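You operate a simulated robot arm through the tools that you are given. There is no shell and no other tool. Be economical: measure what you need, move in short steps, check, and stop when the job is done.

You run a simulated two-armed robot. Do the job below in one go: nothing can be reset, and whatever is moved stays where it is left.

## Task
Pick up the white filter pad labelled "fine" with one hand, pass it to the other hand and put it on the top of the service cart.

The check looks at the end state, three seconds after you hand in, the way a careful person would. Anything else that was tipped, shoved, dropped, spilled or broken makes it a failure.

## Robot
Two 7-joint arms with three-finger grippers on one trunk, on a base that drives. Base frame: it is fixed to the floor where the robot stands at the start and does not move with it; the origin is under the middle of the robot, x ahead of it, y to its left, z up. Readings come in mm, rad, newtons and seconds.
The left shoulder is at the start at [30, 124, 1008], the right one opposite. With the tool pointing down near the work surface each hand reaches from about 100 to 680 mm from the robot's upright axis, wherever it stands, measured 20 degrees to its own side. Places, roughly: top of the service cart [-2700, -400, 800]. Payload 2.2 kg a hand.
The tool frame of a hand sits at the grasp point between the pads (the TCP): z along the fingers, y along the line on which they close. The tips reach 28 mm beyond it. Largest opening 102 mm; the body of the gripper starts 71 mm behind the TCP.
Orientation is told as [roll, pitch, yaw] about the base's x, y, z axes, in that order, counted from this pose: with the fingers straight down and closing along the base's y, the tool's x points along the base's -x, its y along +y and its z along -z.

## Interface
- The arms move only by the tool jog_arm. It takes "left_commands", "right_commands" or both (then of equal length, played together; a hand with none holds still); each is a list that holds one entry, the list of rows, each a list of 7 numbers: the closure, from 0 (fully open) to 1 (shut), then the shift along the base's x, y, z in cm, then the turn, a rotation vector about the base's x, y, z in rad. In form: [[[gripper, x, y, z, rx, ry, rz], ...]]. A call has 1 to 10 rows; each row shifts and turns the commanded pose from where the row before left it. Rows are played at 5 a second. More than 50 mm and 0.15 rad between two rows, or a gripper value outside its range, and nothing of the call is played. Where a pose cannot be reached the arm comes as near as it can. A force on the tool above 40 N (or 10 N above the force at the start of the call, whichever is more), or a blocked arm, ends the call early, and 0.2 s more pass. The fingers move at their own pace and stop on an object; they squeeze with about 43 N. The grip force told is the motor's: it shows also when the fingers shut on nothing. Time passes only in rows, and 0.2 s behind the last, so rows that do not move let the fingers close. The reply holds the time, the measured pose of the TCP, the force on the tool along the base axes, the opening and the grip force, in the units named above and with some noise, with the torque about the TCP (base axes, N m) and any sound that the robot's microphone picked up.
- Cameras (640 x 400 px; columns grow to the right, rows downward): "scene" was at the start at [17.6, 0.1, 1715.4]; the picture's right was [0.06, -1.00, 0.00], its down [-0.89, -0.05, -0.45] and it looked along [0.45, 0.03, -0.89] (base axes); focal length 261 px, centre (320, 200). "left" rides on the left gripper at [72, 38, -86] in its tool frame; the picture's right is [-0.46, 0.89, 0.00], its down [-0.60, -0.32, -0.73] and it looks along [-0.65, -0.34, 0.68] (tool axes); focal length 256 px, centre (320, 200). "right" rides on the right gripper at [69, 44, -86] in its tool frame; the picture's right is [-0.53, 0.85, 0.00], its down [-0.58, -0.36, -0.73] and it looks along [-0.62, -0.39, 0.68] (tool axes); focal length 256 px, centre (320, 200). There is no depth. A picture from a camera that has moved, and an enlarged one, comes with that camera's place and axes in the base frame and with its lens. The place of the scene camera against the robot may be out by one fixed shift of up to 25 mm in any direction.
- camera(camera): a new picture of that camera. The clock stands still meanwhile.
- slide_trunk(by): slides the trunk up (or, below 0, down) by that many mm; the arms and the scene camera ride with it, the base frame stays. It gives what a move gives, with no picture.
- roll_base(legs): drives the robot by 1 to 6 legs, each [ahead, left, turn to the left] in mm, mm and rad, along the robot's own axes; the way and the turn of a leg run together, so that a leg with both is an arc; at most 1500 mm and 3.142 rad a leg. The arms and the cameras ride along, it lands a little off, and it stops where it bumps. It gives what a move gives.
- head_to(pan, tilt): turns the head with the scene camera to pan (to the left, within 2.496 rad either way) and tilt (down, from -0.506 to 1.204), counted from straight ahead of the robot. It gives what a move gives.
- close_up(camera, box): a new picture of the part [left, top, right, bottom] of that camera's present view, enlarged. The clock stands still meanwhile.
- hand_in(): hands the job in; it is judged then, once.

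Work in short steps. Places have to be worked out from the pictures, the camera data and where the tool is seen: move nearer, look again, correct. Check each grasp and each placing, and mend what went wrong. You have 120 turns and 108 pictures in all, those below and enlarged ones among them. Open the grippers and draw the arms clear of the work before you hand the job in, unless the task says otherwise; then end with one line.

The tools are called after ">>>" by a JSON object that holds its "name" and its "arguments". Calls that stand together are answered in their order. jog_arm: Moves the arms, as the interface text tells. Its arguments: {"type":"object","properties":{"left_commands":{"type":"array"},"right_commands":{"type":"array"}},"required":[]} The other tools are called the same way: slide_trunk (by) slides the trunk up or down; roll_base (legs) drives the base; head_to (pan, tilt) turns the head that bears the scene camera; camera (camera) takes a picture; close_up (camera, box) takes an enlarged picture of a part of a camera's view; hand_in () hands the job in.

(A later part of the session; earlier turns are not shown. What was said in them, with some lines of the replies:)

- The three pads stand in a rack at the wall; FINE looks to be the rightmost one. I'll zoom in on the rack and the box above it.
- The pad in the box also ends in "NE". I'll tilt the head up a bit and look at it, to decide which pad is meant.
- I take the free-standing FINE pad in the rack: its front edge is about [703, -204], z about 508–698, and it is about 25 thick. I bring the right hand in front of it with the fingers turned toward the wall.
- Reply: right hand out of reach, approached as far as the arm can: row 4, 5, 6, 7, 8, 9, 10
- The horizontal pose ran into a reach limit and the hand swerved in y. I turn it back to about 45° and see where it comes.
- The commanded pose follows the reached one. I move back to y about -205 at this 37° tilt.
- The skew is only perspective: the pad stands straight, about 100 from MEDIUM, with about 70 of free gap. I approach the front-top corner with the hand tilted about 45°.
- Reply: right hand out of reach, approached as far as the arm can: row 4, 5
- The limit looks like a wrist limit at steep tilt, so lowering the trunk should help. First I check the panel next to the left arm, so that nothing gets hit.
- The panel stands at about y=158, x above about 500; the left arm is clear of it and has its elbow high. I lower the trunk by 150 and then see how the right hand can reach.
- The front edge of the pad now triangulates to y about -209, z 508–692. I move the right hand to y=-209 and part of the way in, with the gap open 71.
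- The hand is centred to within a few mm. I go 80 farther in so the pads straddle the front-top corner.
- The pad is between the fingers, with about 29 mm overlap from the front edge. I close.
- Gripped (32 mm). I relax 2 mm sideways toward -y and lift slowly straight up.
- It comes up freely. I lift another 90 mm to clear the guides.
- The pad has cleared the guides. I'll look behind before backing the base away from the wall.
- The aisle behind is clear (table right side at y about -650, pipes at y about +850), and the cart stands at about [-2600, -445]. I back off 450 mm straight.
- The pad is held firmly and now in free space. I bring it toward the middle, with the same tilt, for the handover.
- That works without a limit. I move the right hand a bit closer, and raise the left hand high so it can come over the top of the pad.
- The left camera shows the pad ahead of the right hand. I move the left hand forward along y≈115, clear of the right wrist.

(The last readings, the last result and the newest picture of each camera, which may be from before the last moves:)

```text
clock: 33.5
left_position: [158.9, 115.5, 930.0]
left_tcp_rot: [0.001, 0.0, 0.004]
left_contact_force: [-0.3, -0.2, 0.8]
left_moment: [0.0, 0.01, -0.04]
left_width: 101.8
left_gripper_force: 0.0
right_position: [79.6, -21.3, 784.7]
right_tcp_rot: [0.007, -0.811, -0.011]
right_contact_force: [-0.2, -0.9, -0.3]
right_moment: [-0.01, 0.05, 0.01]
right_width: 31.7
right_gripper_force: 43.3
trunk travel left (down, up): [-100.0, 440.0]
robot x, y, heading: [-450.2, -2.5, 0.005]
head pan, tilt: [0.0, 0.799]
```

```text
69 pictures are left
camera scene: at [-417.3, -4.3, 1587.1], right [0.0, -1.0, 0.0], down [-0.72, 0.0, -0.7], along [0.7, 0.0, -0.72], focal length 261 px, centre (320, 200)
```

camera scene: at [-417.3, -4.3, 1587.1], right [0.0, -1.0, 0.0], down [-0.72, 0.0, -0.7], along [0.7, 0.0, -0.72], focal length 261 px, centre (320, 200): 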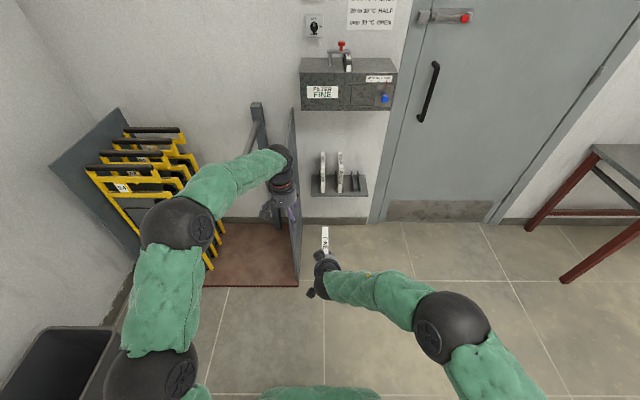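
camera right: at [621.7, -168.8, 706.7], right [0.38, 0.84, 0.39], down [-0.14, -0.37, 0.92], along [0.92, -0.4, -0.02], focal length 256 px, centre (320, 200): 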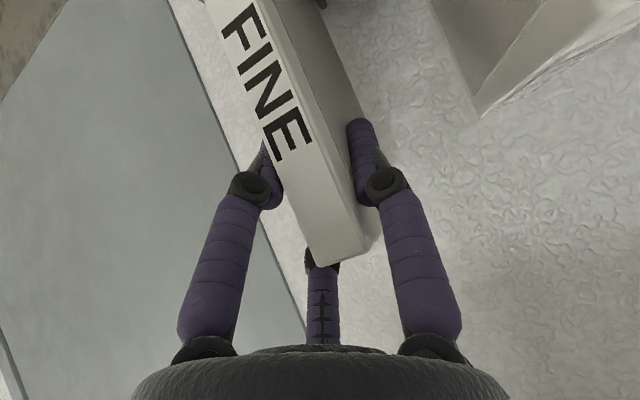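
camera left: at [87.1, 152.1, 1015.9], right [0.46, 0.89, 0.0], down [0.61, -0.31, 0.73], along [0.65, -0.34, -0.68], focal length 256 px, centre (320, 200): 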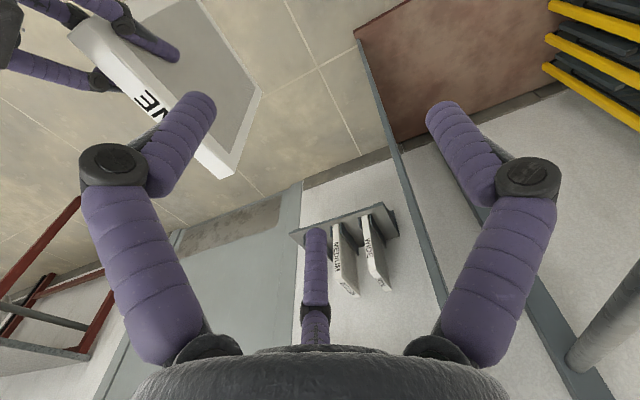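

The pad's back-top edge is at about x=192, y -15, z 817. I shift the left hand over it at y≈-19, still high.

>>> {"name": "jog_arm", "arguments": {"left_commands": [[[0, 0, -3.0, 0, 0, 0, 0], [0, 0, -3.0, 0, 0, 0, 0], [0, 0, -3.0, -0.5, 0, 0, 0], [0, 0, -3.0, -0.5, 0, 0, 0], [0, 0, -1.4, -1.0, 0, 0, 0], [0, 0, 0, 0, 0, 0, 0]]]}}

>>> {"name": "camera", "arguments": {"camera": "left"}}

>>> {"name": "camera", "arguments": {"camera": "right"}}

>>> {"name": "close_up", "arguments": {"camera": "scene", "box": [260, 170, 400, 310]}}

```text
clock: 34.9
left_position: [159.8, -19.3, 909.5]
left_tcp_rot: [0.001, 0.0, 0.006]
left_contact_force: [0.6, 0.6, 0.2]
left_moment: [0.01, 0.01, 0.02]
left_width: 101.9
left_gripper_force: 0.0
right_position: [77.9, -22.5, 783.5]
right_tcp_rot: [0.007, -0.811, -0.014]
right_contact_force: [0.4, 0.1, -0.8]
right_moment: [0.01, 0.01, 0.01]
right_width: 31.9
right_gripper_force: 43.0
trunk travel left (down, up): [-100.0, 440.0]
robot x, y, heading: [-454.4, -2.8, 0.005]
head pan, tilt: [0.0, 0.799]
```

```text
68 pictures are left
camera left: at [86.6, 17.9, 995.2], right [0.46, 0.89, 0.0], down [0.61, -0.31, 0.73], along [0.65, -0.34, -0.68], focal length 256 px, centre (320, 200)
```

left: 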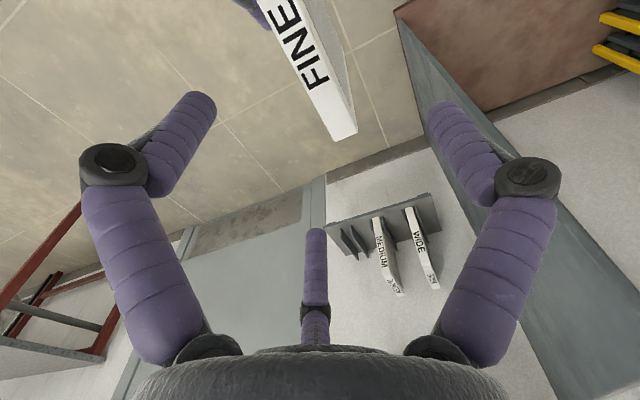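

```text
67 pictures are left
camera right: at [-31.6, 22.7, 797.4], right [0.37, 0.84, 0.39], down [-0.14, -0.37, 0.92], along [0.92, -0.4, -0.02], focal length 256 px, centre (320, 200)
```

right: 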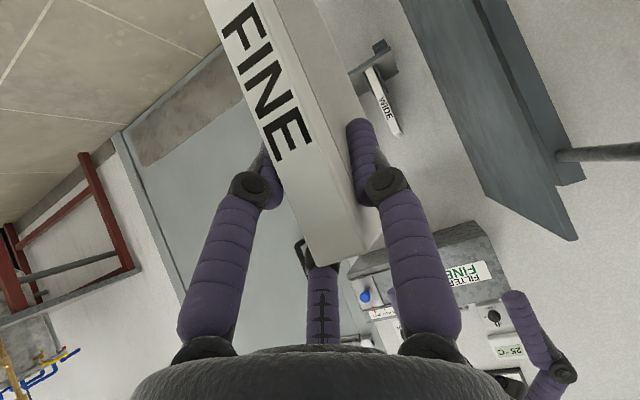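

```text
2.86 times, centred on (330, 240) of scene
camera zoom: at [-417.0, -4.3, 1587.1], right [0.0, -1.0, 0.0], down [-0.72, 0.0, -0.7], along [0.7, 0.0, -0.72], focal length 745 px, centre (291, 86)
```

zoom: 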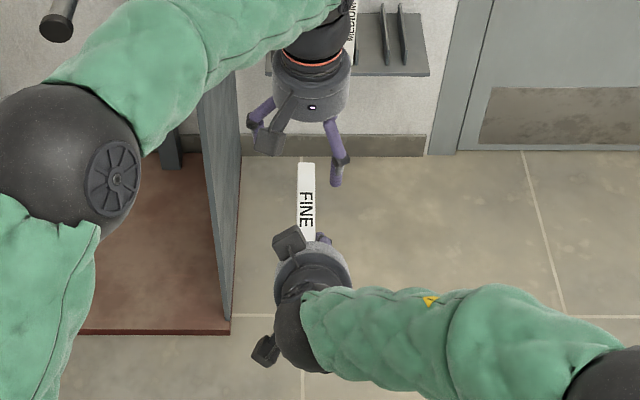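

Left hand is centred on the pad (y≈-21) and well beyond the right fingers. I lower it straddling the top edge.

>>> {"name": "jog_arm", "arguments": {"left_commands": [[[0, 0.3, -0.2, -2.5, 0, 0, 0], [0, 0.2, 0, -2.5, 0, 0, 0], [0, 0, 0, -2.5, 0, 0, 0], [0, 0, 0, -2.5, 0, 0, 0], [0, 0, 0, -2.0, 0, 0, 0], [0, 0, 0, 0, 0, 0, 0]]]}}

>>> {"name": "camera", "arguments": {"camera": "left"}}

>>> {"name": "close_up", "arguments": {"camera": "scene", "box": [260, 170, 400, 310]}}

```text
clock: 36.3
left_position: [163.4, -19.8, 788.3]
left_tcp_rot: [0.0, 0.0, 0.003]
left_contact_force: [0.0, 0.3, 0.2]
left_moment: [-0.01, 0.0, 0.02]
left_width: 102.1
left_gripper_force: 0.0
right_position: [78.8, -22.0, 784.5]
right_tcp_rot: [0.007, -0.812, -0.012]
right_contact_force: [0.7, -0.1, -0.6]
right_moment: [0.03, 0.05, 0.01]
right_width: 31.8
right_gripper_force: 42.9
trunk travel left (down, up): [-100.0, 440.0]
robot x, y, heading: [-450.4, -3.8, 0.005]
head pan, tilt: [0.0, 0.799]
```

```text
65 pictures are left
camera left: at [90.6, 17.7, 874.4], right [0.46, 0.89, 0.0], down [0.61, -0.31, 0.73], along [0.65, -0.34, -0.68], focal length 256 px, centre (320, 200)
```

left: 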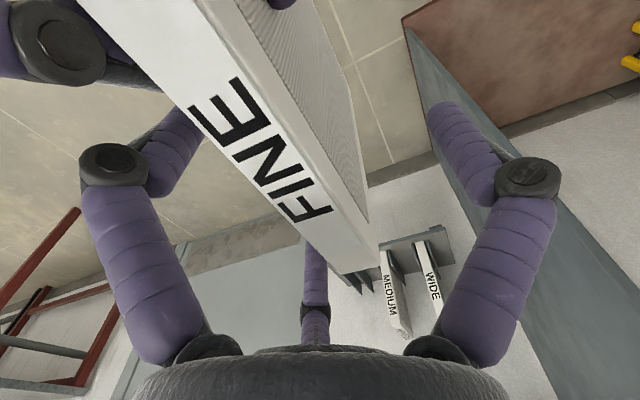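

```text
2.86 times, centred on (330, 240) of scene
camera zoom: at [-416.9, -4.4, 1587.1], right [0.0, -1.0, 0.0], down [-0.72, 0.0, -0.7], along [0.7, 0.0, -0.72], focal length 745 px, centre (291, 86)
```

zoom: 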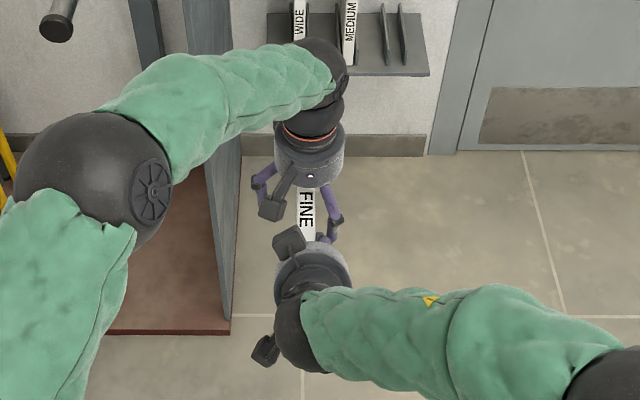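

The pad is between the left fingers with no contact. I close the left hand.

>>> {"name": "jog_arm", "arguments": {"left_commands": [[[0.4, 0, 0, 0, 0, 0, 0], [0.55, 0, 0, 0, 0, 0, 0], [0.65, 0, 0, 0, 0, 0, 0], [0.8, 0, 0, 0, 0, 0, 0], [1, 0, 0, 0, 0, 0, 0], [1, 0, 0, 0, 0, 0, 0]]]}}

>>> {"name": "camera", "arguments": {"camera": "left"}}

```text
clock: 37.7
left_position: [163.4, -21.4, 789.0]
left_tcp_rot: [-0.003, -0.003, 0.005]
left_contact_force: [9.7, -17.2, -1.7]
left_moment: [-0.1, -0.3, 0.16]
left_width: 31.9
left_gripper_force: 43.7
right_position: [78.0, -21.8, 785.0]
right_tcp_rot: [0.008, -0.81, -0.01]
right_contact_force: [-9.4, 17.1, 1.5]
right_moment: [0.02, 0.07, 1.3]
right_width: 31.9
right_gripper_force: 43.3
trunk travel left (down, up): [-100.0, 440.0]
robot x, y, heading: [-450.9, -0.5, 0.005]
head pan, tilt: [0.0, 0.799]
```

```text
63 pictures are left
camera left: at [90.9, 16.9, 874.9], right [0.46, 0.89, 0.0], down [0.6, -0.31, 0.73], along [0.65, -0.34, -0.68], focal length 256 px, centre (320, 200)
```

left: 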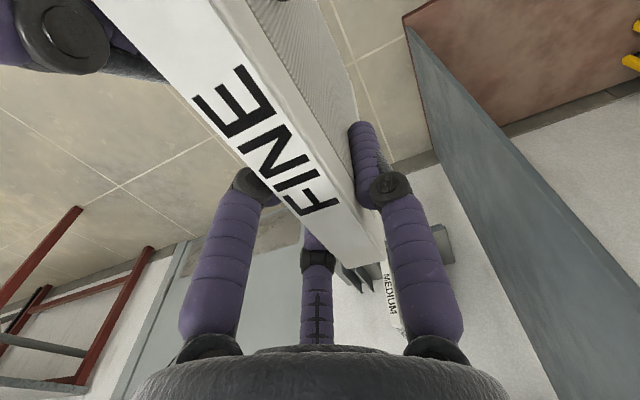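

Both hands hold it, with a lateral strain of about 17 N. I ease the left hand 2 mm and then open the right.

>>> {"name": "jog_arm", "arguments": {"left_commands": [[[1, 0.1, -0.2, 0, 0, 0, 0], [1, 0, 0, 0, 0, 0, 0], [1, 0, 0, 0, 0, 0, 0], [1, 0, 0, 0, 0, 0, 0], [1, 0, 0, 0, 0, 0, 0]]], "right_commands": [[[1, 0, 0, 0, 0, 0, 0], [1, 0, 0, 0, 0, 0, 0], [0.5, 0, 0, 0, 0, 0, 0], [0.2, 0, 0, 0, 0, 0, 0], [0, 0, 0, 0, 0, 0, 0]]]}}

>>> {"name": "camera", "arguments": {"camera": "right"}}

```text
clock: 38.9
left_position: [164.2, -21.4, 788.6]
left_tcp_rot: [-0.001, -0.001, 0.004]
left_contact_force: [-0.4, 0.5, 0.2]
left_moment: [0.02, -0.05, 0.01]
left_width: 31.8
left_gripper_force: 42.9
right_position: [78.1, -22.9, 785.3]
right_tcp_rot: [0.006, -0.813, -0.013]
right_contact_force: [-1.2, 0.6, 0.1]
right_moment: [0.0, 0.0, 0.02]
right_width: 101.9
right_gripper_force: 0.0
trunk travel left (down, up): [-100.0, 440.0]
robot x, y, heading: [-452.0, -2.6, 0.002]
head pan, tilt: [0.0, 0.799]
```

```text
62 pictures are left
camera right: at [-31.3, 22.5, 797.5], right [0.37, 0.84, 0.39], down [-0.14, -0.37, 0.92], along [0.92, -0.4, -0.02], focal length 256 px, centre (320, 200)
```

right: 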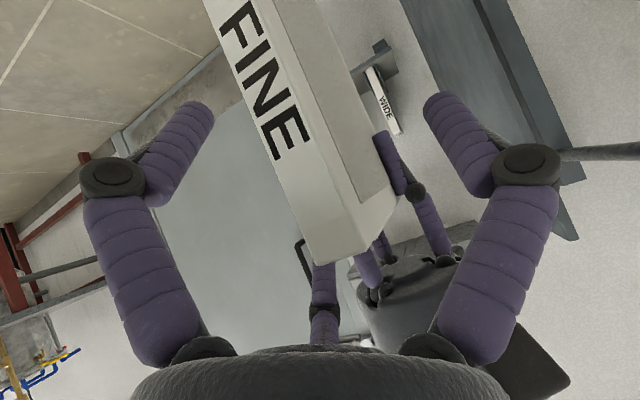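

The left hand alone holds the pad. I pull the right hand straight back, then to its own side.

>>> {"name": "jog_arm", "arguments": {"right_commands": [[[0, -2.5, 0, 0, 0, 0, 0], [0, -2.5, 0, 0, 0, 0, 0], [0, -2.5, 0, 0, 0, 0.05, 0], [0, -2.0, -2.0, 0, 0, 0.1, 0], [0, -1.0, -3.5, 0, 0, 0.1, 0], [0, -1.0, -4.0, 0, 0, 0.12, 0], [0, -1.0, -4.0, 0, 0, 0.12, 0], [0, -1.0, -4.0, 0, 0, 0.12, 0], [0, -1.0, -2.0, 0, 0, 0.12, 0]]]}}

>>> {"name": "camera", "arguments": {"camera": "right"}}

>>> {"name": "camera", "arguments": {"camera": "scene"}}

```text
clock: 40.9
left_position: [163.9, -22.0, 789.1]
left_tcp_rot: [-0.001, 0.0, 0.003]
left_contact_force: [-0.5, -0.2, 0.4]
left_moment: [0.04, -0.02, 0.01]
left_width: 31.9
left_gripper_force: 43.5
right_position: [-66.3, -218.6, 784.9]
right_tcp_rot: [0.0, -0.082, -0.008]
right_contact_force: [0.5, -0.9, 0.3]
right_moment: [-0.03, -0.01, -0.03]
right_width: 102.0
right_gripper_force: 0.1
trunk travel left (down, up): [-100.0, 440.0]
robot x, y, heading: [-455.4, -1.5, 0.004]
head pan, tilt: [0.0, 0.799]
```

```text
61 pictures are left
camera right: at [-141.5, -173.3, 868.3], right [0.54, 0.84, 0.04], down [0.51, -0.37, 0.77], along [0.67, -0.4, -0.63], focal length 256 px, centre (320, 200)
```

right: 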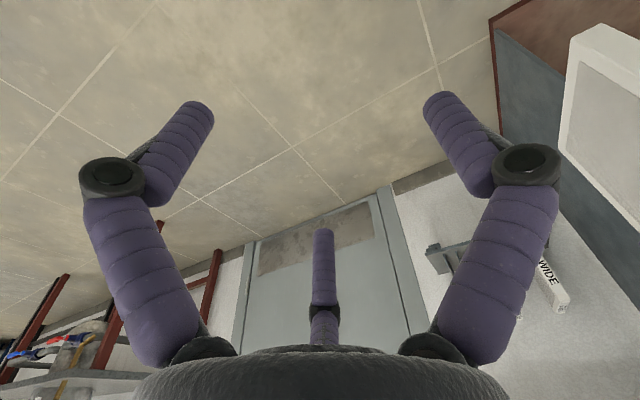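

```text
60 pictures are left
camera scene: at [-416.6, -4.6, 1587.1], right [0.0, -1.0, 0.0], down [-0.72, 0.0, -0.7], along [0.7, 0.0, -0.72], focal length 261 px, centre (320, 200)
```

scene: 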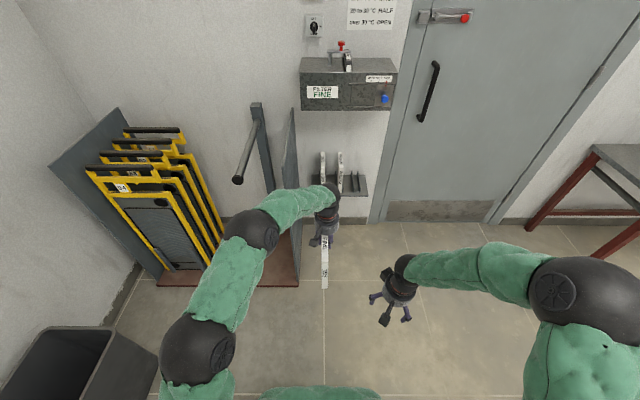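

Handover done. I pull the left hand in closer to the body for travel, then raise the trunk so the pad clears the cart height.

>>> {"name": "jog_arm", "arguments": {"left_commands": [[[1, -2.5, 1.2, 0, 0, 0, 0], [1, -2.5, 1.2, 0, 0, 0, 0], [1, -2.5, 1.2, 0, 0, 0, 0], [1, -2.5, 1.2, 0, 0, 0, 0], [1, -2.5, 1.2, 0, 0, 0, 0], [1, -2.5, 1.2, 0, 0, 0, 0], [1, -1.5, 1.2, 0, 0, 0, 0], [1, 0, 0, 0, 0, 0, 0]]]}}

>>> {"name": "slide_trunk", "arguments": {"by": 280}}

>>> {"name": "camera", "arguments": {"camera": "scene"}}

```text
clock: 42.7
left_position: [1.6, 61.7, 788.8]
left_tcp_rot: [0.001, 0.0, 0.004]
left_contact_force: [0.7, -1.2, -0.6]
left_moment: [-0.02, -0.06, 0.0]
left_width: 32.0
left_gripper_force: 42.9
right_position: [-66.0, -217.5, 784.5]
right_tcp_rot: [-0.002, -0.081, -0.01]
right_contact_force: [0.4, -0.6, 0.0]
right_moment: [0.01, -0.01, 0.0]
right_width: 102.2
right_gripper_force: 0.0
trunk travel left (down, up): [-100.0, 440.0]
robot x, y, heading: [-454.8, -2.2, 0.004]
head pan, tilt: [0.0, 0.799]
```

```text
clock: 45.5
left_position: [1.4, 61.2, 1068.9]
left_tcp_rot: [-0.001, 0.001, 0.003]
left_contact_force: [0.4, -0.5, -1.2]
left_moment: [0.03, -0.04, -0.04]
left_width: 31.5
left_gripper_force: 43.0
right_position: [-65.7, -218.3, 1065.2]
right_tcp_rot: [-0.002, -0.083, -0.009]
right_contact_force: [1.0, 0.5, -1.0]
right_moment: [0.02, 0.02, -0.01]
right_width: 101.7
right_gripper_force: 0.1
trunk travel left (down, up): [-380.0, 160.0]
robot x, y, heading: [-449.0, -1.6, 0.005]
head pan, tilt: [0.0, 0.799]
```

```text
59 pictures are left
camera scene: at [-416.8, -4.4, 1867.0], right [0.0, -1.0, 0.0], down [-0.72, 0.0, -0.7], along [0.7, 0.0, -0.72], focal length 261 px, centre (320, 200)
```

scene: 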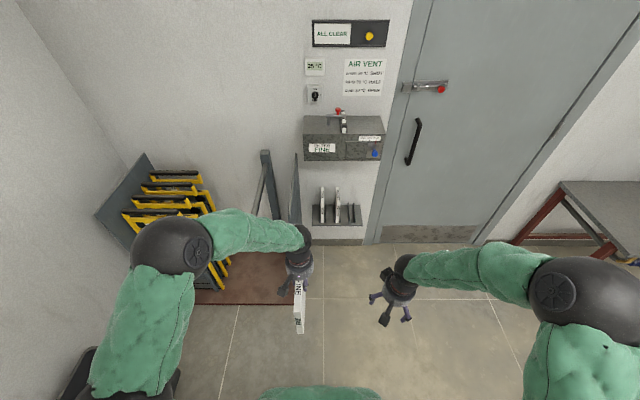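

Held firmly. I turn the robot around on the spot (turn to the left), then look ahead.

>>> {"name": "roll_base", "arguments": {"legs": [[0, 0, 1.57], [0, 0, 1.57]]}}

>>> {"name": "head_to", "arguments": {"pan": 0.0, "tilt": 0.4}}

>>> {"name": "camera", "arguments": {"camera": "scene"}}

```text
clock: 53.5
left_position: [-907.7, -53.0, 1069.4]
left_tcp_rot: [0.001, 0.001, 3.123]
left_contact_force: [0.2, -0.5, -1.1]
left_moment: [0.03, 0.02, -0.03]
left_width: 31.7
left_gripper_force: 42.8
right_position: [-833.4, 224.4, 1064.5]
right_tcp_rot: [-0.002, -0.082, 3.11]
right_contact_force: [-0.6, 0.0, 0.2]
right_moment: [-0.01, 0.0, -0.01]
right_width: 102.0
right_gripper_force: 0.1
trunk travel left (down, up): [-380.0, 160.0]
robot x, y, heading: [-452.9, 1.2, 3.125]
head pan, tilt: [0.0, 0.799]
```

```text
clock: 54.4
left_position: [-909.5, -51.6, 1068.6]
left_tcp_rot: [0.001, 0.0, 3.123]
left_contact_force: [0.1, -0.3, -0.3]
left_moment: [-0.02, 0.01, -0.02]
left_width: 31.9
left_gripper_force: 42.9
right_position: [-834.4, 224.6, 1064.2]
right_tcp_rot: [0.0, -0.084, 3.109]
right_contact_force: [0.6, 0.1, 0.4]
right_moment: [0.0, 0.03, 0.02]
right_width: 102.0
right_gripper_force: 0.0
trunk travel left (down, up): [-380.0, 160.0]
robot x, y, heading: [-451.4, -1.0, 3.124]
head pan, tilt: [0.0, 0.4]
```

```text
58 pictures are left
camera scene: at [-530.9, -3.3, 1902.1], right [0.02, 1.0, 0.0], down [0.39, -0.01, -0.92], along [-0.92, 0.02, -0.39], focal length 261 px, centre (320, 200)
```

scene: 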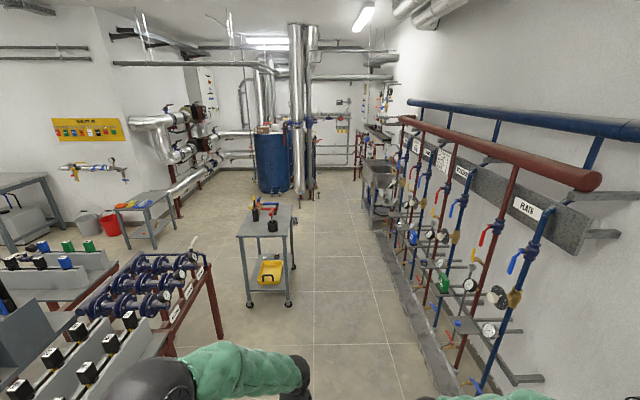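

>>> {"name": "close_up", "arguments": {"camera": "scene", "box": [200, 180, 340, 320]}}

```text
2.86 times, centred on (270, 250) of scene
camera zoom: at [-530.9, -3.3, 1902.1], right [0.02, 1.0, 0.0], down [0.39, -0.01, -0.92], along [-0.92, 0.02, -0.39], focal length 745 px, centre (463, 57)
```

zoom: 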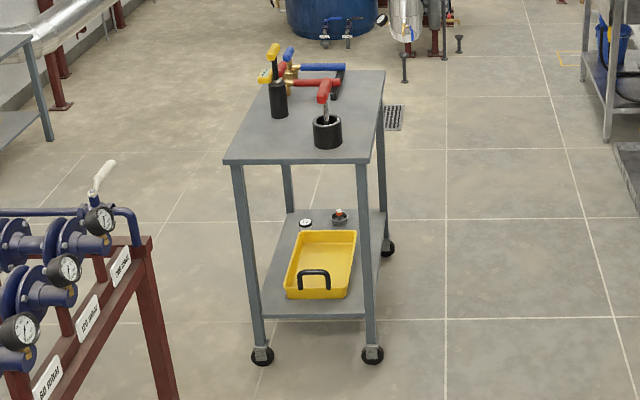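

Cart top: x about -3010…-2370, y about -640…-230; the mug is at about [-2500, -355] and the canister at about [-2660, -547]. The near left area, around [-2475, -540], is free. I drive ahead, correcting the heading, then look again.

>>> {"name": "roll_base", "arguments": {"legs": [[0, 0, 0.017], [1000, 0, 0], [0, 250, 0]]}}

>>> {"name": "head_to", "arguments": {"pan": 0.1, "tilt": 0.65}}

>>> {"name": "camera", "arguments": {"camera": "scene"}}

```text
clock: 61.5
left_position: [-1923.3, -333.6, 1069.7]
left_tcp_rot: [0.0, 0.0, -3.12]
left_contact_force: [-0.6, 0.1, 0.2]
left_moment: [0.01, 0.03, -0.01]
left_width: 31.8
left_gripper_force: 42.8
right_position: [-1861.2, -53.7, 1064.4]
right_tcp_rot: [-0.004, -0.082, -3.134]
right_contact_force: [0.7, -0.7, -0.2]
right_moment: [0.0, 0.0, 0.01]
right_width: 102.0
right_gripper_force: 0.1
trunk travel left (down, up): [-380.0, 160.0]
robot x, y, heading: [-1469.6, -262.9, -3.125]
head pan, tilt: [0.0, 0.4]
```

```text
clock: 62.2
left_position: [-1924.2, -331.8, 1069.4]
left_tcp_rot: [0.001, 0.002, -3.121]
left_contact_force: [-0.8, -0.2, -0.6]
left_moment: [0.0, 0.07, -0.02]
left_width: 32.0
left_gripper_force: 43.3
right_position: [-1860.6, -53.8, 1064.1]
right_tcp_rot: [-0.002, -0.082, -3.135]
right_contact_force: [0.0, 0.4, 0.3]
right_moment: [0.01, -0.02, 0.04]
right_width: 101.9
right_gripper_force: 0.1
trunk travel left (down, up): [-380.0, 160.0]
robot x, y, heading: [-1469.3, -260.1, -3.121]
head pan, tilt: [0.099, 0.649]
```

```text
56 pictures are left
camera scene: at [-1543.0, -276.3, 1879.7], right [-0.12, 0.99, 0.0], down [0.6, 0.07, -0.8], along [-0.79, -0.1, -0.6], focal length 261 px, centre (320, 200)
```

scene: 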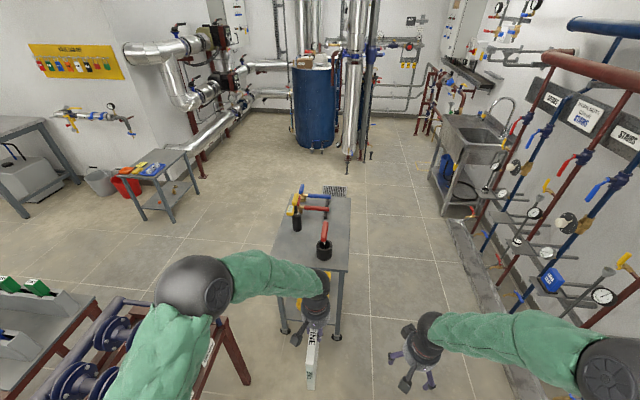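

>>> {"name": "close_up", "arguments": {"camera": "scene", "box": [240, 170, 380, 350]}}

```text
2.22 times, centred on (310, 260) of scene
camera zoom: at [-1543.0, -276.3, 1879.7], right [-0.12, 0.99, 0.0], down [0.6, 0.07, -0.8], along [-0.79, -0.1, -0.6], focal length 580 px, centre (342, 67)
```

zoom: 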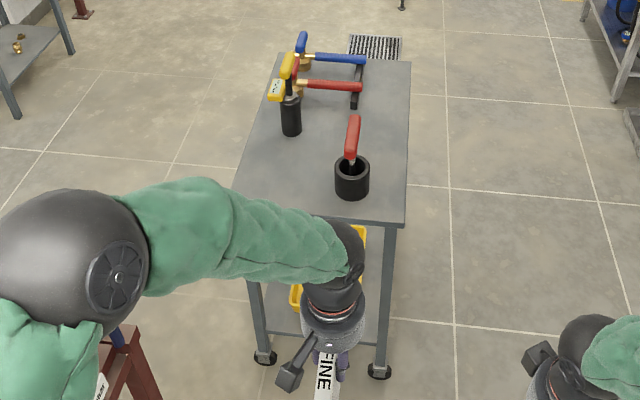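

Refined: mug at [-2476, -372] r≈50, canister [-2657, -556] r≈32, cart near edge x≈-2385, left edge y≈-655. I drive to about [-1900, -335], which leaves the pad just short of the cart.

>>> {"name": "roll_base", "arguments": {"legs": [[430, 0, 0], [0, 67, 0]]}}

>>> {"name": "head_to", "arguments": {"pan": 0.25, "tilt": 0.95}}

>>> {"name": "camera", "arguments": {"camera": "scene"}}

>>> {"name": "camera", "arguments": {"camera": "left"}}

```text
clock: 65.4
left_position: [-2344.4, -410.6, 1069.1]
left_tcp_rot: [-0.003, 0.001, -3.122]
left_contact_force: [-0.1, -0.8, -0.9]
left_moment: [0.06, 0.03, 0.0]
left_width: 31.8
left_gripper_force: 43.1
right_position: [-2282.3, -131.6, 1065.1]
right_tcp_rot: [-0.003, -0.083, -3.135]
right_contact_force: [-0.4, -0.4, -0.5]
right_moment: [0.04, 0.01, -0.01]
right_width: 102.1
right_gripper_force: 0.1
trunk travel left (down, up): [-380.0, 160.0]
robot x, y, heading: [-1889.3, -341.0, -3.12]
head pan, tilt: [0.099, 0.649]
```

```text
clock: 66.2
left_position: [-2344.0, -410.0, 1068.7]
left_tcp_rot: [-0.001, 0.0, -3.12]
left_contact_force: [0.3, 0.2, -1.8]
left_moment: [0.02, 0.05, 0.01]
left_width: 31.8
left_gripper_force: 43.0
right_position: [-2280.9, -129.9, 1064.6]
right_tcp_rot: [-0.001, -0.082, -3.135]
right_contact_force: [-0.1, 0.1, 0.4]
right_moment: [0.0, 0.0, -0.02]
right_width: 101.9
right_gripper_force: 0.0
trunk travel left (down, up): [-380.0, 160.0]
robot x, y, heading: [-1893.4, -340.1, -3.123]
head pan, tilt: [0.25, 0.949]
```

```text
54 pictures are left
camera scene: at [-1947.8, -362.0, 1855.6], right [-0.27, 0.96, 0.0], down [0.78, 0.22, -0.58], along [-0.56, -0.16, -0.81], focal length 261 px, centre (320, 200)
```

scene: 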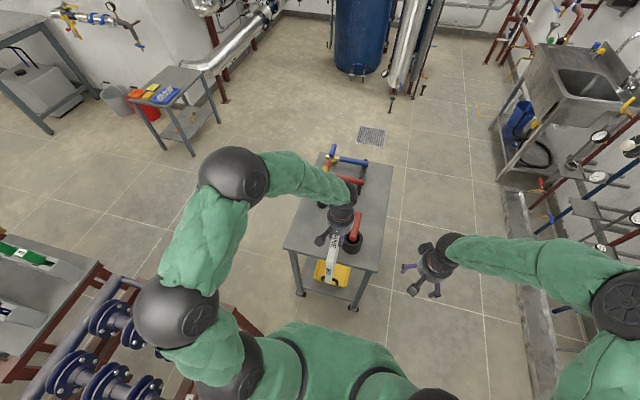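

```text
53 pictures are left
camera left: at [-2271.8, -446.5, 1154.8], right [-0.45, -0.89, 0.0], down [-0.61, 0.31, 0.73], along [-0.65, 0.33, -0.68], focal length 256 px, centre (320, 200)
```

left: 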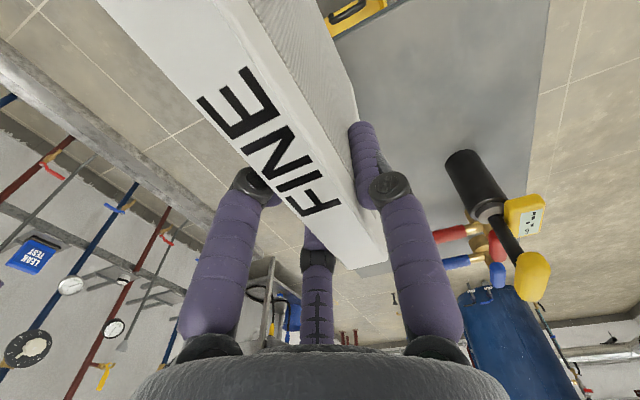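

The canister's yellow handle rises to z≈1010 at [-2655, -550], so I keep well short of it. I move the left hand to the left first, then forward over the free area.

>>> {"name": "jog_arm", "arguments": {"left_commands": [[[1, 0, -3.4, 0, 0, 0, 0], [1, 0, -3.4, 0, 0, 0, 0], [1, 0, -3.4, 0, 0, 0, 0], [1, 0, -3.3, 0, 0, 0, 0], [1, -3.0, 0, 0, 0, 0, 0], [1, -3.0, 0, 0, 0, 0, 0], [1, -3.0, 0, 0, 0, 0, 0], [1, -3.0, 0, 0, 0, 0, 0], [1, -3.0, 0, 0, 0, 0, 0], [1, -2.3, 0, 0, 0, 0, 0]]]}}

>>> {"name": "camera", "arguments": {"camera": "scene"}}

>>> {"name": "camera", "arguments": {"camera": "left"}}

>>> {"name": "camera", "arguments": {"camera": "right"}}

```text
clock: 68.4
left_position: [-2516.9, -544.1, 1067.4]
left_tcp_rot: [0.001, 0.002, -3.122]
left_contact_force: [0.6, 0.1, -1.5]
left_moment: [0.01, 0.02, -0.05]
left_width: 31.8
left_gripper_force: 43.1
right_position: [-2283.1, -129.6, 1064.9]
right_tcp_rot: [0.0, -0.082, -3.134]
right_contact_force: [0.2, 0.8, 0.5]
right_moment: [0.02, 0.02, 0.0]
right_width: 101.8
right_gripper_force: 0.1
trunk travel left (down, up): [-380.0, 160.0]
robot x, y, heading: [-1891.2, -340.1, -3.12]
head pan, tilt: [0.25, 0.949]
```

```text
52 pictures are left
camera scene: at [-1948.8, -363.0, 1855.5], right [-0.27, 0.96, 0.0], down [0.78, 0.22, -0.58], along [-0.56, -0.16, -0.81], focal length 261 px, centre (320, 200)
```

scene: 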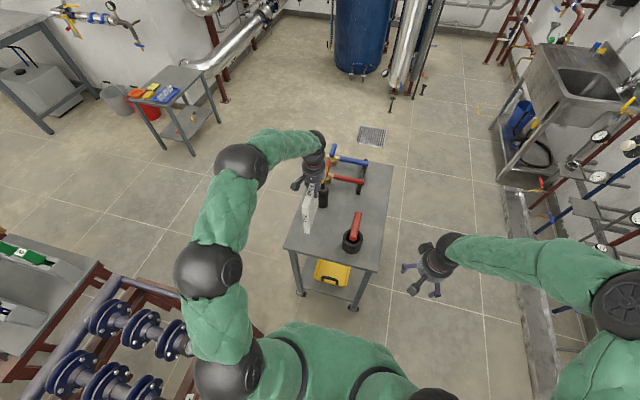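

```text
51 pictures are left
camera left: at [-2444.2, -580.6, 1152.8], right [-0.45, -0.89, 0.0], down [-0.61, 0.31, 0.73], along [-0.65, 0.33, -0.68], focal length 256 px, centre (320, 200)
```

left: 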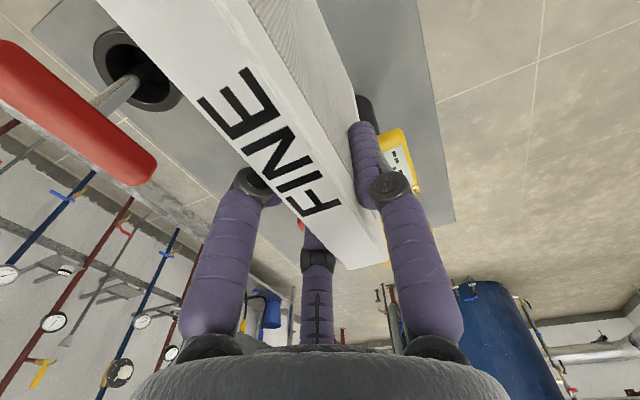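

```text
50 pictures are left
camera right: at [-2206.7, -173.4, 1148.3], right [-0.53, -0.85, 0.04], down [-0.52, 0.36, 0.78], along [-0.67, 0.39, -0.63], focal length 256 px, centre (320, 200)
```

right: 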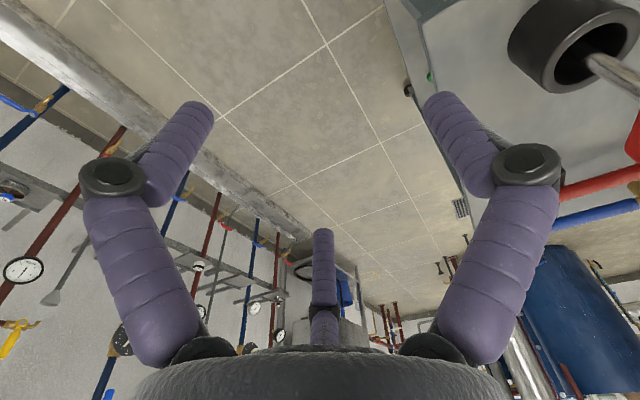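

>>> {"name": "close_up", "arguments": {"camera": "scene", "box": [260, 120, 400, 300]}}

```text
2.22 times, centred on (330, 210) of scene
camera zoom: at [-1948.8, -363.0, 1855.5], right [-0.27, 0.96, 0.0], down [0.78, 0.22, -0.58], along [-0.56, -0.16, -0.81], focal length 580 px, centre (298, 178)
```

zoom: 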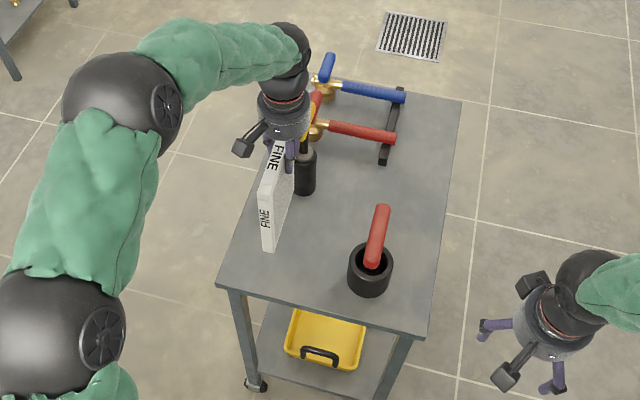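

The spot is clear: the pad is well over the free near-left area. I lower the trunk by 88 mm, leaving about 20 mm to the top by my estimate.

>>> {"name": "slide_trunk", "arguments": {"by": -85}}

>>> {"name": "close_up", "arguments": {"camera": "scene", "box": [260, 120, 400, 300]}}

>>> {"name": "camera", "arguments": {"camera": "left"}}

```text
clock: 69.6
left_position: [-2516.8, -545.1, 983.9]
left_tcp_rot: [0.0, 0.001, -3.121]
left_contact_force: [0.5, 0.5, 0.4]
left_moment: [-0.04, 0.05, -0.01]
left_width: 31.9
left_gripper_force: 43.2
right_position: [-2280.9, -131.2, 979.8]
right_tcp_rot: [-0.001, -0.081, -3.136]
right_contact_force: [0.5, -0.3, 1.0]
right_moment: [0.0, -0.04, 0.0]
right_width: 102.0
right_gripper_force: 0.0
trunk travel left (down, up): [-295.0, 245.0]
robot x, y, heading: [-1890.9, -339.0, -3.12]
head pan, tilt: [0.25, 0.949]
```

```text
2.22 times, centred on (330, 210) of scene
camera zoom: at [-1947.5, -363.1, 1770.7], right [-0.27, 0.96, 0.0], down [0.78, 0.22, -0.58], along [-0.56, -0.16, -0.81], focal length 580 px, centre (298, 178)
```

zoom: 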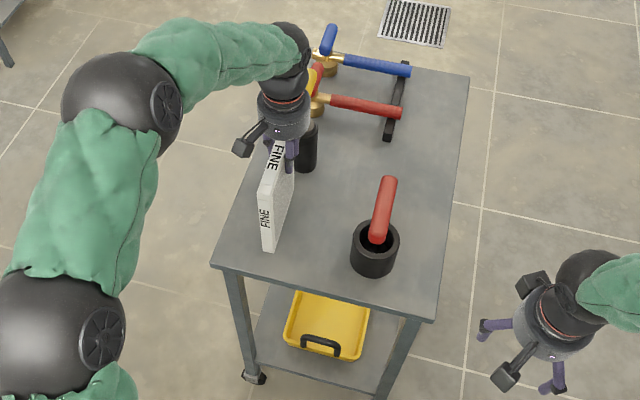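

```text
47 pictures are left
camera left: at [-2443.3, -580.7, 1068.7], right [-0.45, -0.89, 0.0], down [-0.61, 0.3, 0.73], along [-0.65, 0.33, -0.68], focal length 256 px, centre (320, 200)
```

left: 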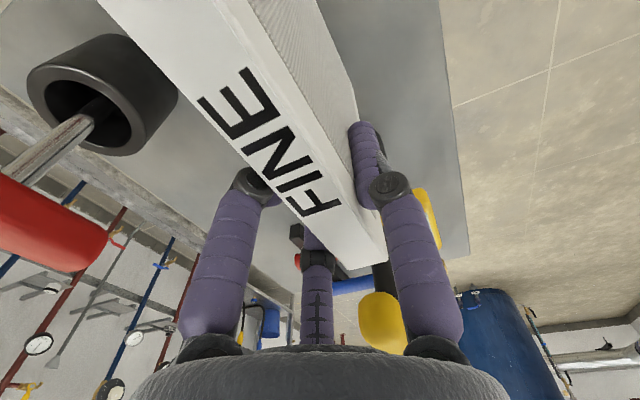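

The pad is above the clear area, with the handle ahead by more than 10 cm. I lower in small steps, watching the force.

>>> {"name": "jog_arm", "arguments": {"left_commands": [[[1, 0, 0, -0.3, 0, 0, 0], [1, 0, 0, -0.3, 0, 0, 0], [1, 0, 0, -0.3, 0, 0, 0], [1, 0, 0, -0.3, 0, 0, 0], [1, 0, 0, -0.3, 0, 0, 0], [1, 0, 0, -0.3, 0, 0, 0]]]}}

>>> {"name": "close_up", "arguments": {"camera": "scene", "box": [280, 160, 350, 260]}}

```text
clock: 71.0
left_position: [-2517.0, -544.4, 964.3]
left_tcp_rot: [0.001, 0.001, -3.121]
left_contact_force: [-0.1, 0.4, 0.2]
left_moment: [0.0, 0.06, 0.01]
left_width: 31.9
left_gripper_force: 43.0
right_position: [-2280.3, -129.9, 979.7]
right_tcp_rot: [-0.003, -0.082, -3.136]
right_contact_force: [0.6, 0.2, 0.0]
right_moment: [-0.01, 0.03, -0.01]
right_width: 102.0
right_gripper_force: 0.1
trunk travel left (down, up): [-295.0, 245.0]
robot x, y, heading: [-1891.1, -338.1, -3.12]
head pan, tilt: [0.25, 0.949]
```

```text
4.00 times, centred on (315, 210) of scene
camera zoom: at [-1947.5, -363.1, 1770.6], right [-0.27, 0.96, 0.0], down [0.78, 0.22, -0.58], along [-0.56, -0.16, -0.81], focal length 1043 px, centre (340, 160)
```

zoom: 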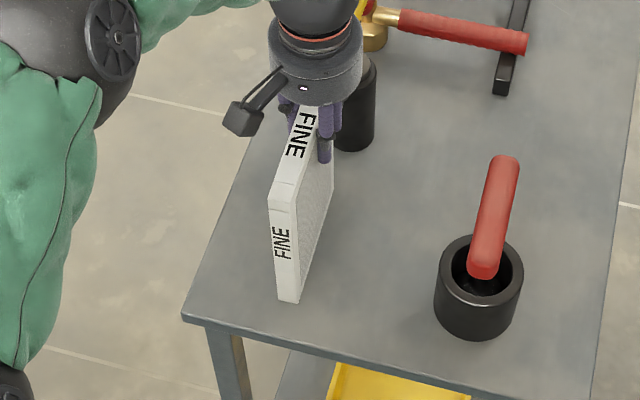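

No contact yet. I continue with 2 mm steps.

>>> {"name": "jog_arm", "arguments": {"left_commands": [[[1, 0, 0, -0.2, 0, 0, 0], [1, 0, 0, -0.2, 0, 0, 0], [1, 0, 0, -0.2, 0, 0, 0], [1, 0, 0, -0.2, 0, 0, 0], [1, 0, 0, -0.2, 0, 0, 0], [1, 0, 0, -0.2, 0, 0, 0], [1, 0, 0, -0.2, 0, 0, 0], [1, 0, 0, -0.2, 0, 0, 0]]]}}

>>> {"name": "close_up", "arguments": {"camera": "scene", "box": [280, 160, 350, 260]}}

```text
clock: 72.1
left_position: [-2520.6, -543.8, 965.2]
left_tcp_rot: [0.0, -0.011, -3.117]
left_contact_force: [3.9, 1.1, 14.4]
left_moment: [0.02, -0.76, 0.08]
left_width: 31.7
left_gripper_force: 42.6
right_position: [-2281.3, -131.1, 980.1]
right_tcp_rot: [-0.001, -0.082, -3.132]
right_contact_force: [-0.6, -0.5, 0.3]
right_moment: [0.04, -0.06, -0.02]
right_width: 101.8
right_gripper_force: 0.0
trunk travel left (down, up): [-295.0, 245.0]
robot x, y, heading: [-1893.2, -337.2, -3.12]
head pan, tilt: [0.25, 0.949]
stopped in row 5 (left hand): the force on the tool passed its limit at 43 N (the readings are from after the stop); the commanded pose is now the measured one
```

```text
4.00 times, centred on (315, 210) of scene
camera zoom: at [-1947.3, -363.0, 1770.4], right [-0.27, 0.96, 0.0], down [0.78, 0.22, -0.58], along [-0.56, -0.16, -0.81], focal length 1043 px, centre (340, 160)
```

zoom: 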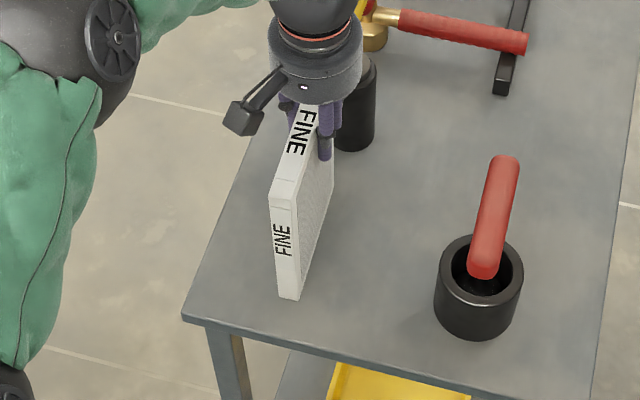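

Contact at TCP z≈964; the moment shows the load is under the pad's middle, so it stands nearly flush. I relieve the pressure by 1 mm and check.

>>> {"name": "jog_arm", "arguments": {"left_commands": [[[1, 0.2, 0, 0.05, 0, 0, 0], [1, 0, 0, 0, 0, 0, 0], [1, 0, 0, 0, 0, 0, 0]]]}}

```text
clock: 72.9
left_position: [-2518.3, -544.5, 963.6]
left_tcp_rot: [-0.001, -0.015, -3.119]
left_contact_force: [-5.5, 0.2, 14.4]
left_moment: [-0.07, 0.49, -0.01]
left_width: 31.9
left_gripper_force: 42.9
right_position: [-2283.1, -130.7, 980.4]
right_tcp_rot: [-0.003, -0.083, -3.135]
right_contact_force: [0.5, -0.1, -0.7]
right_moment: [0.01, -0.03, 0.04]
right_width: 101.9
right_gripper_force: 0.0
trunk travel left (down, up): [-295.0, 245.0]
robot x, y, heading: [-1889.1, -342.6, -3.12]
head pan, tilt: [0.25, 0.949]
```

>>> {"name": "jog_arm", "arguments": {"left_commands": [[[1, -0.1, 0, 0.08, 0, 0, 0], [1, 0, 0, 0, 0, 0, 0]]]}}

>>> {"name": "camera", "arguments": {"camera": "left"}}

```text
clock: 73.5
left_position: [-2518.3, -545.1, 963.7]
left_tcp_rot: [0.0, -0.011, -3.12]
left_contact_force: [-4.3, -0.6, 14.0]
left_moment: [-0.22, 0.9, -0.04]
left_width: 31.7
left_gripper_force: 43.4
right_position: [-2281.1, -130.4, 981.4]
right_tcp_rot: [-0.001, -0.082, -3.134]
right_contact_force: [1.1, -1.0, -1.0]
right_moment: [-0.02, -0.07, -0.04]
right_width: 102.0
right_gripper_force: 0.1
trunk travel left (down, up): [-295.0, 245.0]
robot x, y, heading: [-1890.3, -341.6, -3.122]
head pan, tilt: [0.25, 0.949]
```

```text
44 pictures are left
camera left: at [-2444.1, -581.0, 1049.4], right [-0.44, -0.9, 0.01], down [-0.6, 0.3, 0.74], along [-0.66, 0.32, -0.68], focal length 256 px, centre (320, 200)
```

left: 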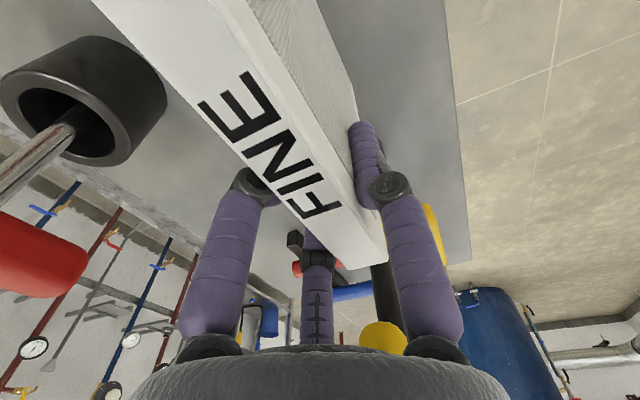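

Still about 14 N of pressing. I raise 2 mm more.

>>> {"name": "jog_arm", "arguments": {"left_commands": [[[1, -0.05, 0, 0.1, 0, 0, 0], [1, 0, 0, 0.1, 0, 0, 0], [1, 0, 0, 0, 0, 0, 0]]]}}

```text
clock: 74.3
left_position: [-2518.4, -544.7, 965.0]
left_tcp_rot: [-0.001, -0.006, -3.12]
left_contact_force: [-1.1, 1.2, 3.8]
left_moment: [0.07, 0.32, -0.06]
left_width: 31.8
left_gripper_force: 43.2
right_position: [-2281.4, -130.5, 980.3]
right_tcp_rot: [-0.003, -0.082, -3.133]
right_contact_force: [0.4, -0.4, -1.1]
right_moment: [0.0, -0.01, 0.01]
right_width: 102.3
right_gripper_force: 0.1
trunk travel left (down, up): [-295.0, 245.0]
robot x, y, heading: [-1892.4, -339.4, -3.12]
head pan, tilt: [0.25, 0.949]
```

The pad rests on the top with only about 4 N left and no roll. I open the left fingers gently.

>>> {"name": "jog_arm", "arguments": {"left_commands": [[[0.66, 0, 0, 0, 0, 0, 0], [0.6, 0, 0, 0, 0, 0, 0], [0.5, 0, 0, 0, 0, 0, 0], [0.3, 0, 0, 0, 0, 0, 0], [0.1, 0, 0, 0, 0, 0, 0], [0, 0, 0, 0, 0, 0, 0]]]}}

>>> {"name": "camera", "arguments": {"camera": "left"}}

>>> {"name": "close_up", "arguments": {"camera": "scene", "box": [280, 160, 350, 260]}}

```text
clock: 75.7
left_position: [-2518.6, -544.7, 966.1]
left_tcp_rot: [0.001, -0.009, -3.119]
left_contact_force: [1.2, 0.5, 0.0]
left_moment: [0.03, -0.01, 0.01]
left_width: 102.1
left_gripper_force: 0.0
right_position: [-2281.4, -131.0, 981.3]
right_tcp_rot: [-0.002, -0.083, -3.136]
right_contact_force: [0.0, 0.3, -0.4]
right_moment: [0.0, 0.01, -0.01]
right_width: 101.9
right_gripper_force: 0.1
trunk travel left (down, up): [-295.0, 245.0]
robot x, y, heading: [-1893.5, -341.4, -3.121]
head pan, tilt: [0.25, 0.949]
```

```text
43 pictures are left
camera left: at [-2445.0, -581.7, 1050.7], right [-0.44, -0.9, 0.0], down [-0.6, 0.3, 0.74], along [-0.66, 0.32, -0.68], focal length 256 px, centre (320, 200)
```

left: 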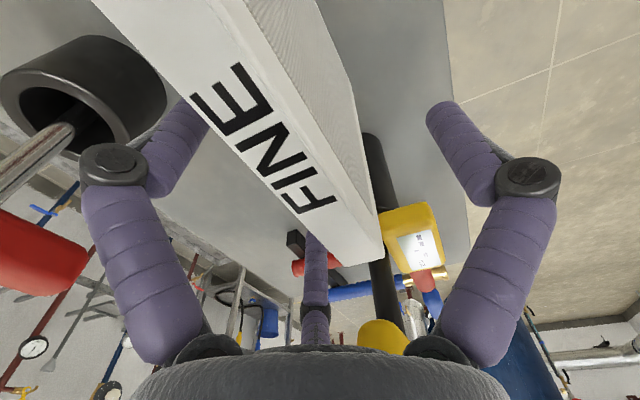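

```text
4.00 times, centred on (315, 210) of scene
camera zoom: at [-1947.7, -363.1, 1770.6], right [-0.27, 0.96, 0.0], down [0.78, 0.22, -0.58], along [-0.56, -0.16, -0.81], focal length 1043 px, centre (340, 160)
```

zoom: 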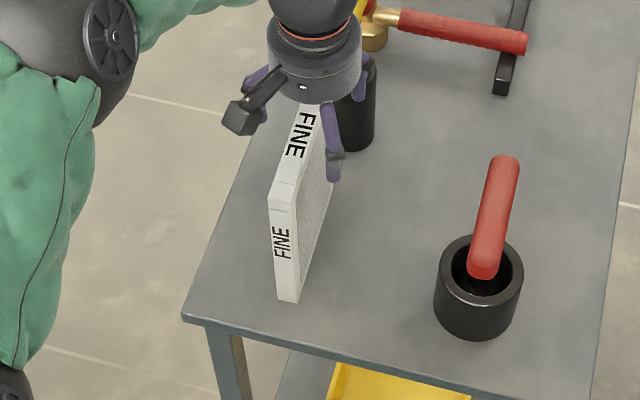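

It stands on its own. I lift the left hand straight up.

>>> {"name": "jog_arm", "arguments": {"left_commands": [[[0, 0, 0, 1.0, 0, 0, 0], [0, 0, 0, 2.0, 0, 0, 0], [0, 0, 0, 2.0, 0, 0, 0], [0, 0, 0, 2.0, 0, 0, 0], [0, 0, 0, 2.0, 0, 0, 0], [0, 0, 0, 2.0, 0, 0, 0], [0, 0, 0, 2.0, 0, 0, 0], [0, 0, 0, 0, 0, 0, 0]]]}}

>>> {"name": "camera", "arguments": {"camera": "left"}}

```text
clock: 77.5
left_position: [-2518.2, -544.7, 1093.9]
left_tcp_rot: [-0.001, -0.01, -3.117]
left_contact_force: [-0.2, 0.6, 0.8]
left_moment: [0.0, 0.0, -0.05]
left_width: 102.0
left_gripper_force: 0.0
right_position: [-2282.0, -131.4, 980.3]
right_tcp_rot: [-0.002, -0.082, -3.135]
right_contact_force: [0.4, 0.3, 0.8]
right_moment: [0.01, 0.0, -0.01]
right_width: 102.0
right_gripper_force: 0.1
trunk travel left (down, up): [-295.0, 245.0]
robot x, y, heading: [-1892.8, -340.5, -3.118]
head pan, tilt: [0.25, 0.949]
```

```text
41 pictures are left
camera left: at [-2444.3, -580.9, 1178.5], right [-0.44, -0.9, 0.0], down [-0.6, 0.3, 0.74], along [-0.66, 0.33, -0.68], focal length 256 px, centre (320, 200)
```

left: 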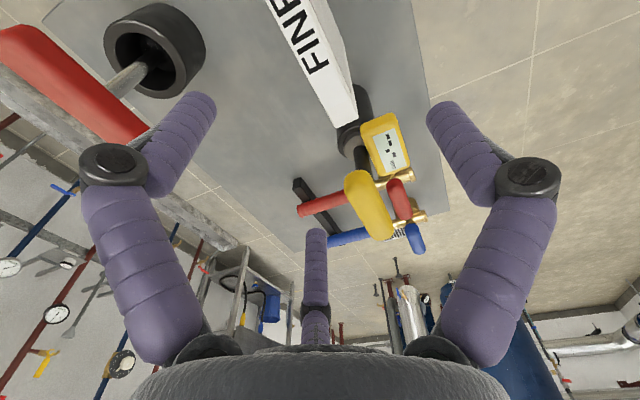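

The pad stands upright and everything else is in place. I draw the left arm back and check the final state.

>>> {"name": "jog_arm", "arguments": {"left_commands": [[[0, 3.0, 0, 0.5, 0, 0, 0], [0, 3.0, 0, 0, 0, 0, 0], [0, 3.0, 0, 0, 0, 0, 0], [0, 3.0, 0, 0, 0, 0, 0], [0, 3.0, 0, 0, 0, 0, 0], [0, 3.0, 0, 0, 0, 0, 0], [0, 3.0, 0, 0, 0, 0, 0], [0, 0, 0, 0, 0, 0, 0]]]}}

>>> {"name": "close_up", "arguments": {"camera": "scene", "box": [250, 110, 410, 290]}}

```text
clock: 79.3
left_position: [-2309.3, -543.9, 1100.4]
left_tcp_rot: [0.001, -0.009, -3.119]
left_contact_force: [-0.4, 0.8, 0.1]
left_moment: [0.0, -0.01, 0.05]
left_width: 102.1
left_gripper_force: 0.2
right_position: [-2282.3, -130.5, 980.3]
right_tcp_rot: [-0.002, -0.083, -3.132]
right_contact_force: [-0.2, -0.2, -0.1]
right_moment: [-0.02, 0.0, 0.01]
right_width: 102.0
right_gripper_force: 0.0
trunk travel left (down, up): [-295.0, 245.0]
robot x, y, heading: [-1895.0, -340.1, -3.118]
head pan, tilt: [0.25, 0.949]
```

```text
2.22 times, centred on (330, 200) of scene
camera zoom: at [-1948.8, -363.1, 1770.5], right [-0.27, 0.96, 0.0], down [0.78, 0.22, -0.58], along [-0.56, -0.16, -0.81], focal length 580 px, centre (298, 200)
```

zoom: 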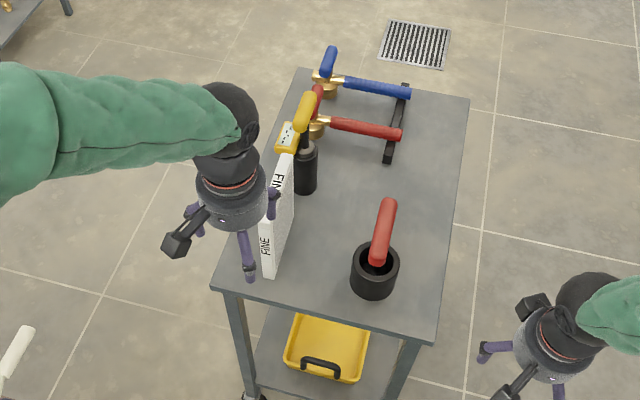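

The pad stands freely on the cart, nothing else has moved, and both grippers are open and clear of the work. I hand in.

>>> {"name": "hand_in", "arguments": {}}

```text
The job is handed in.
```

I picked up the white "fine" pad from the wall rack with the right hand, passed it to the left, and stood it upright on the near-left corner of the service cart; nothing else was seen to move.
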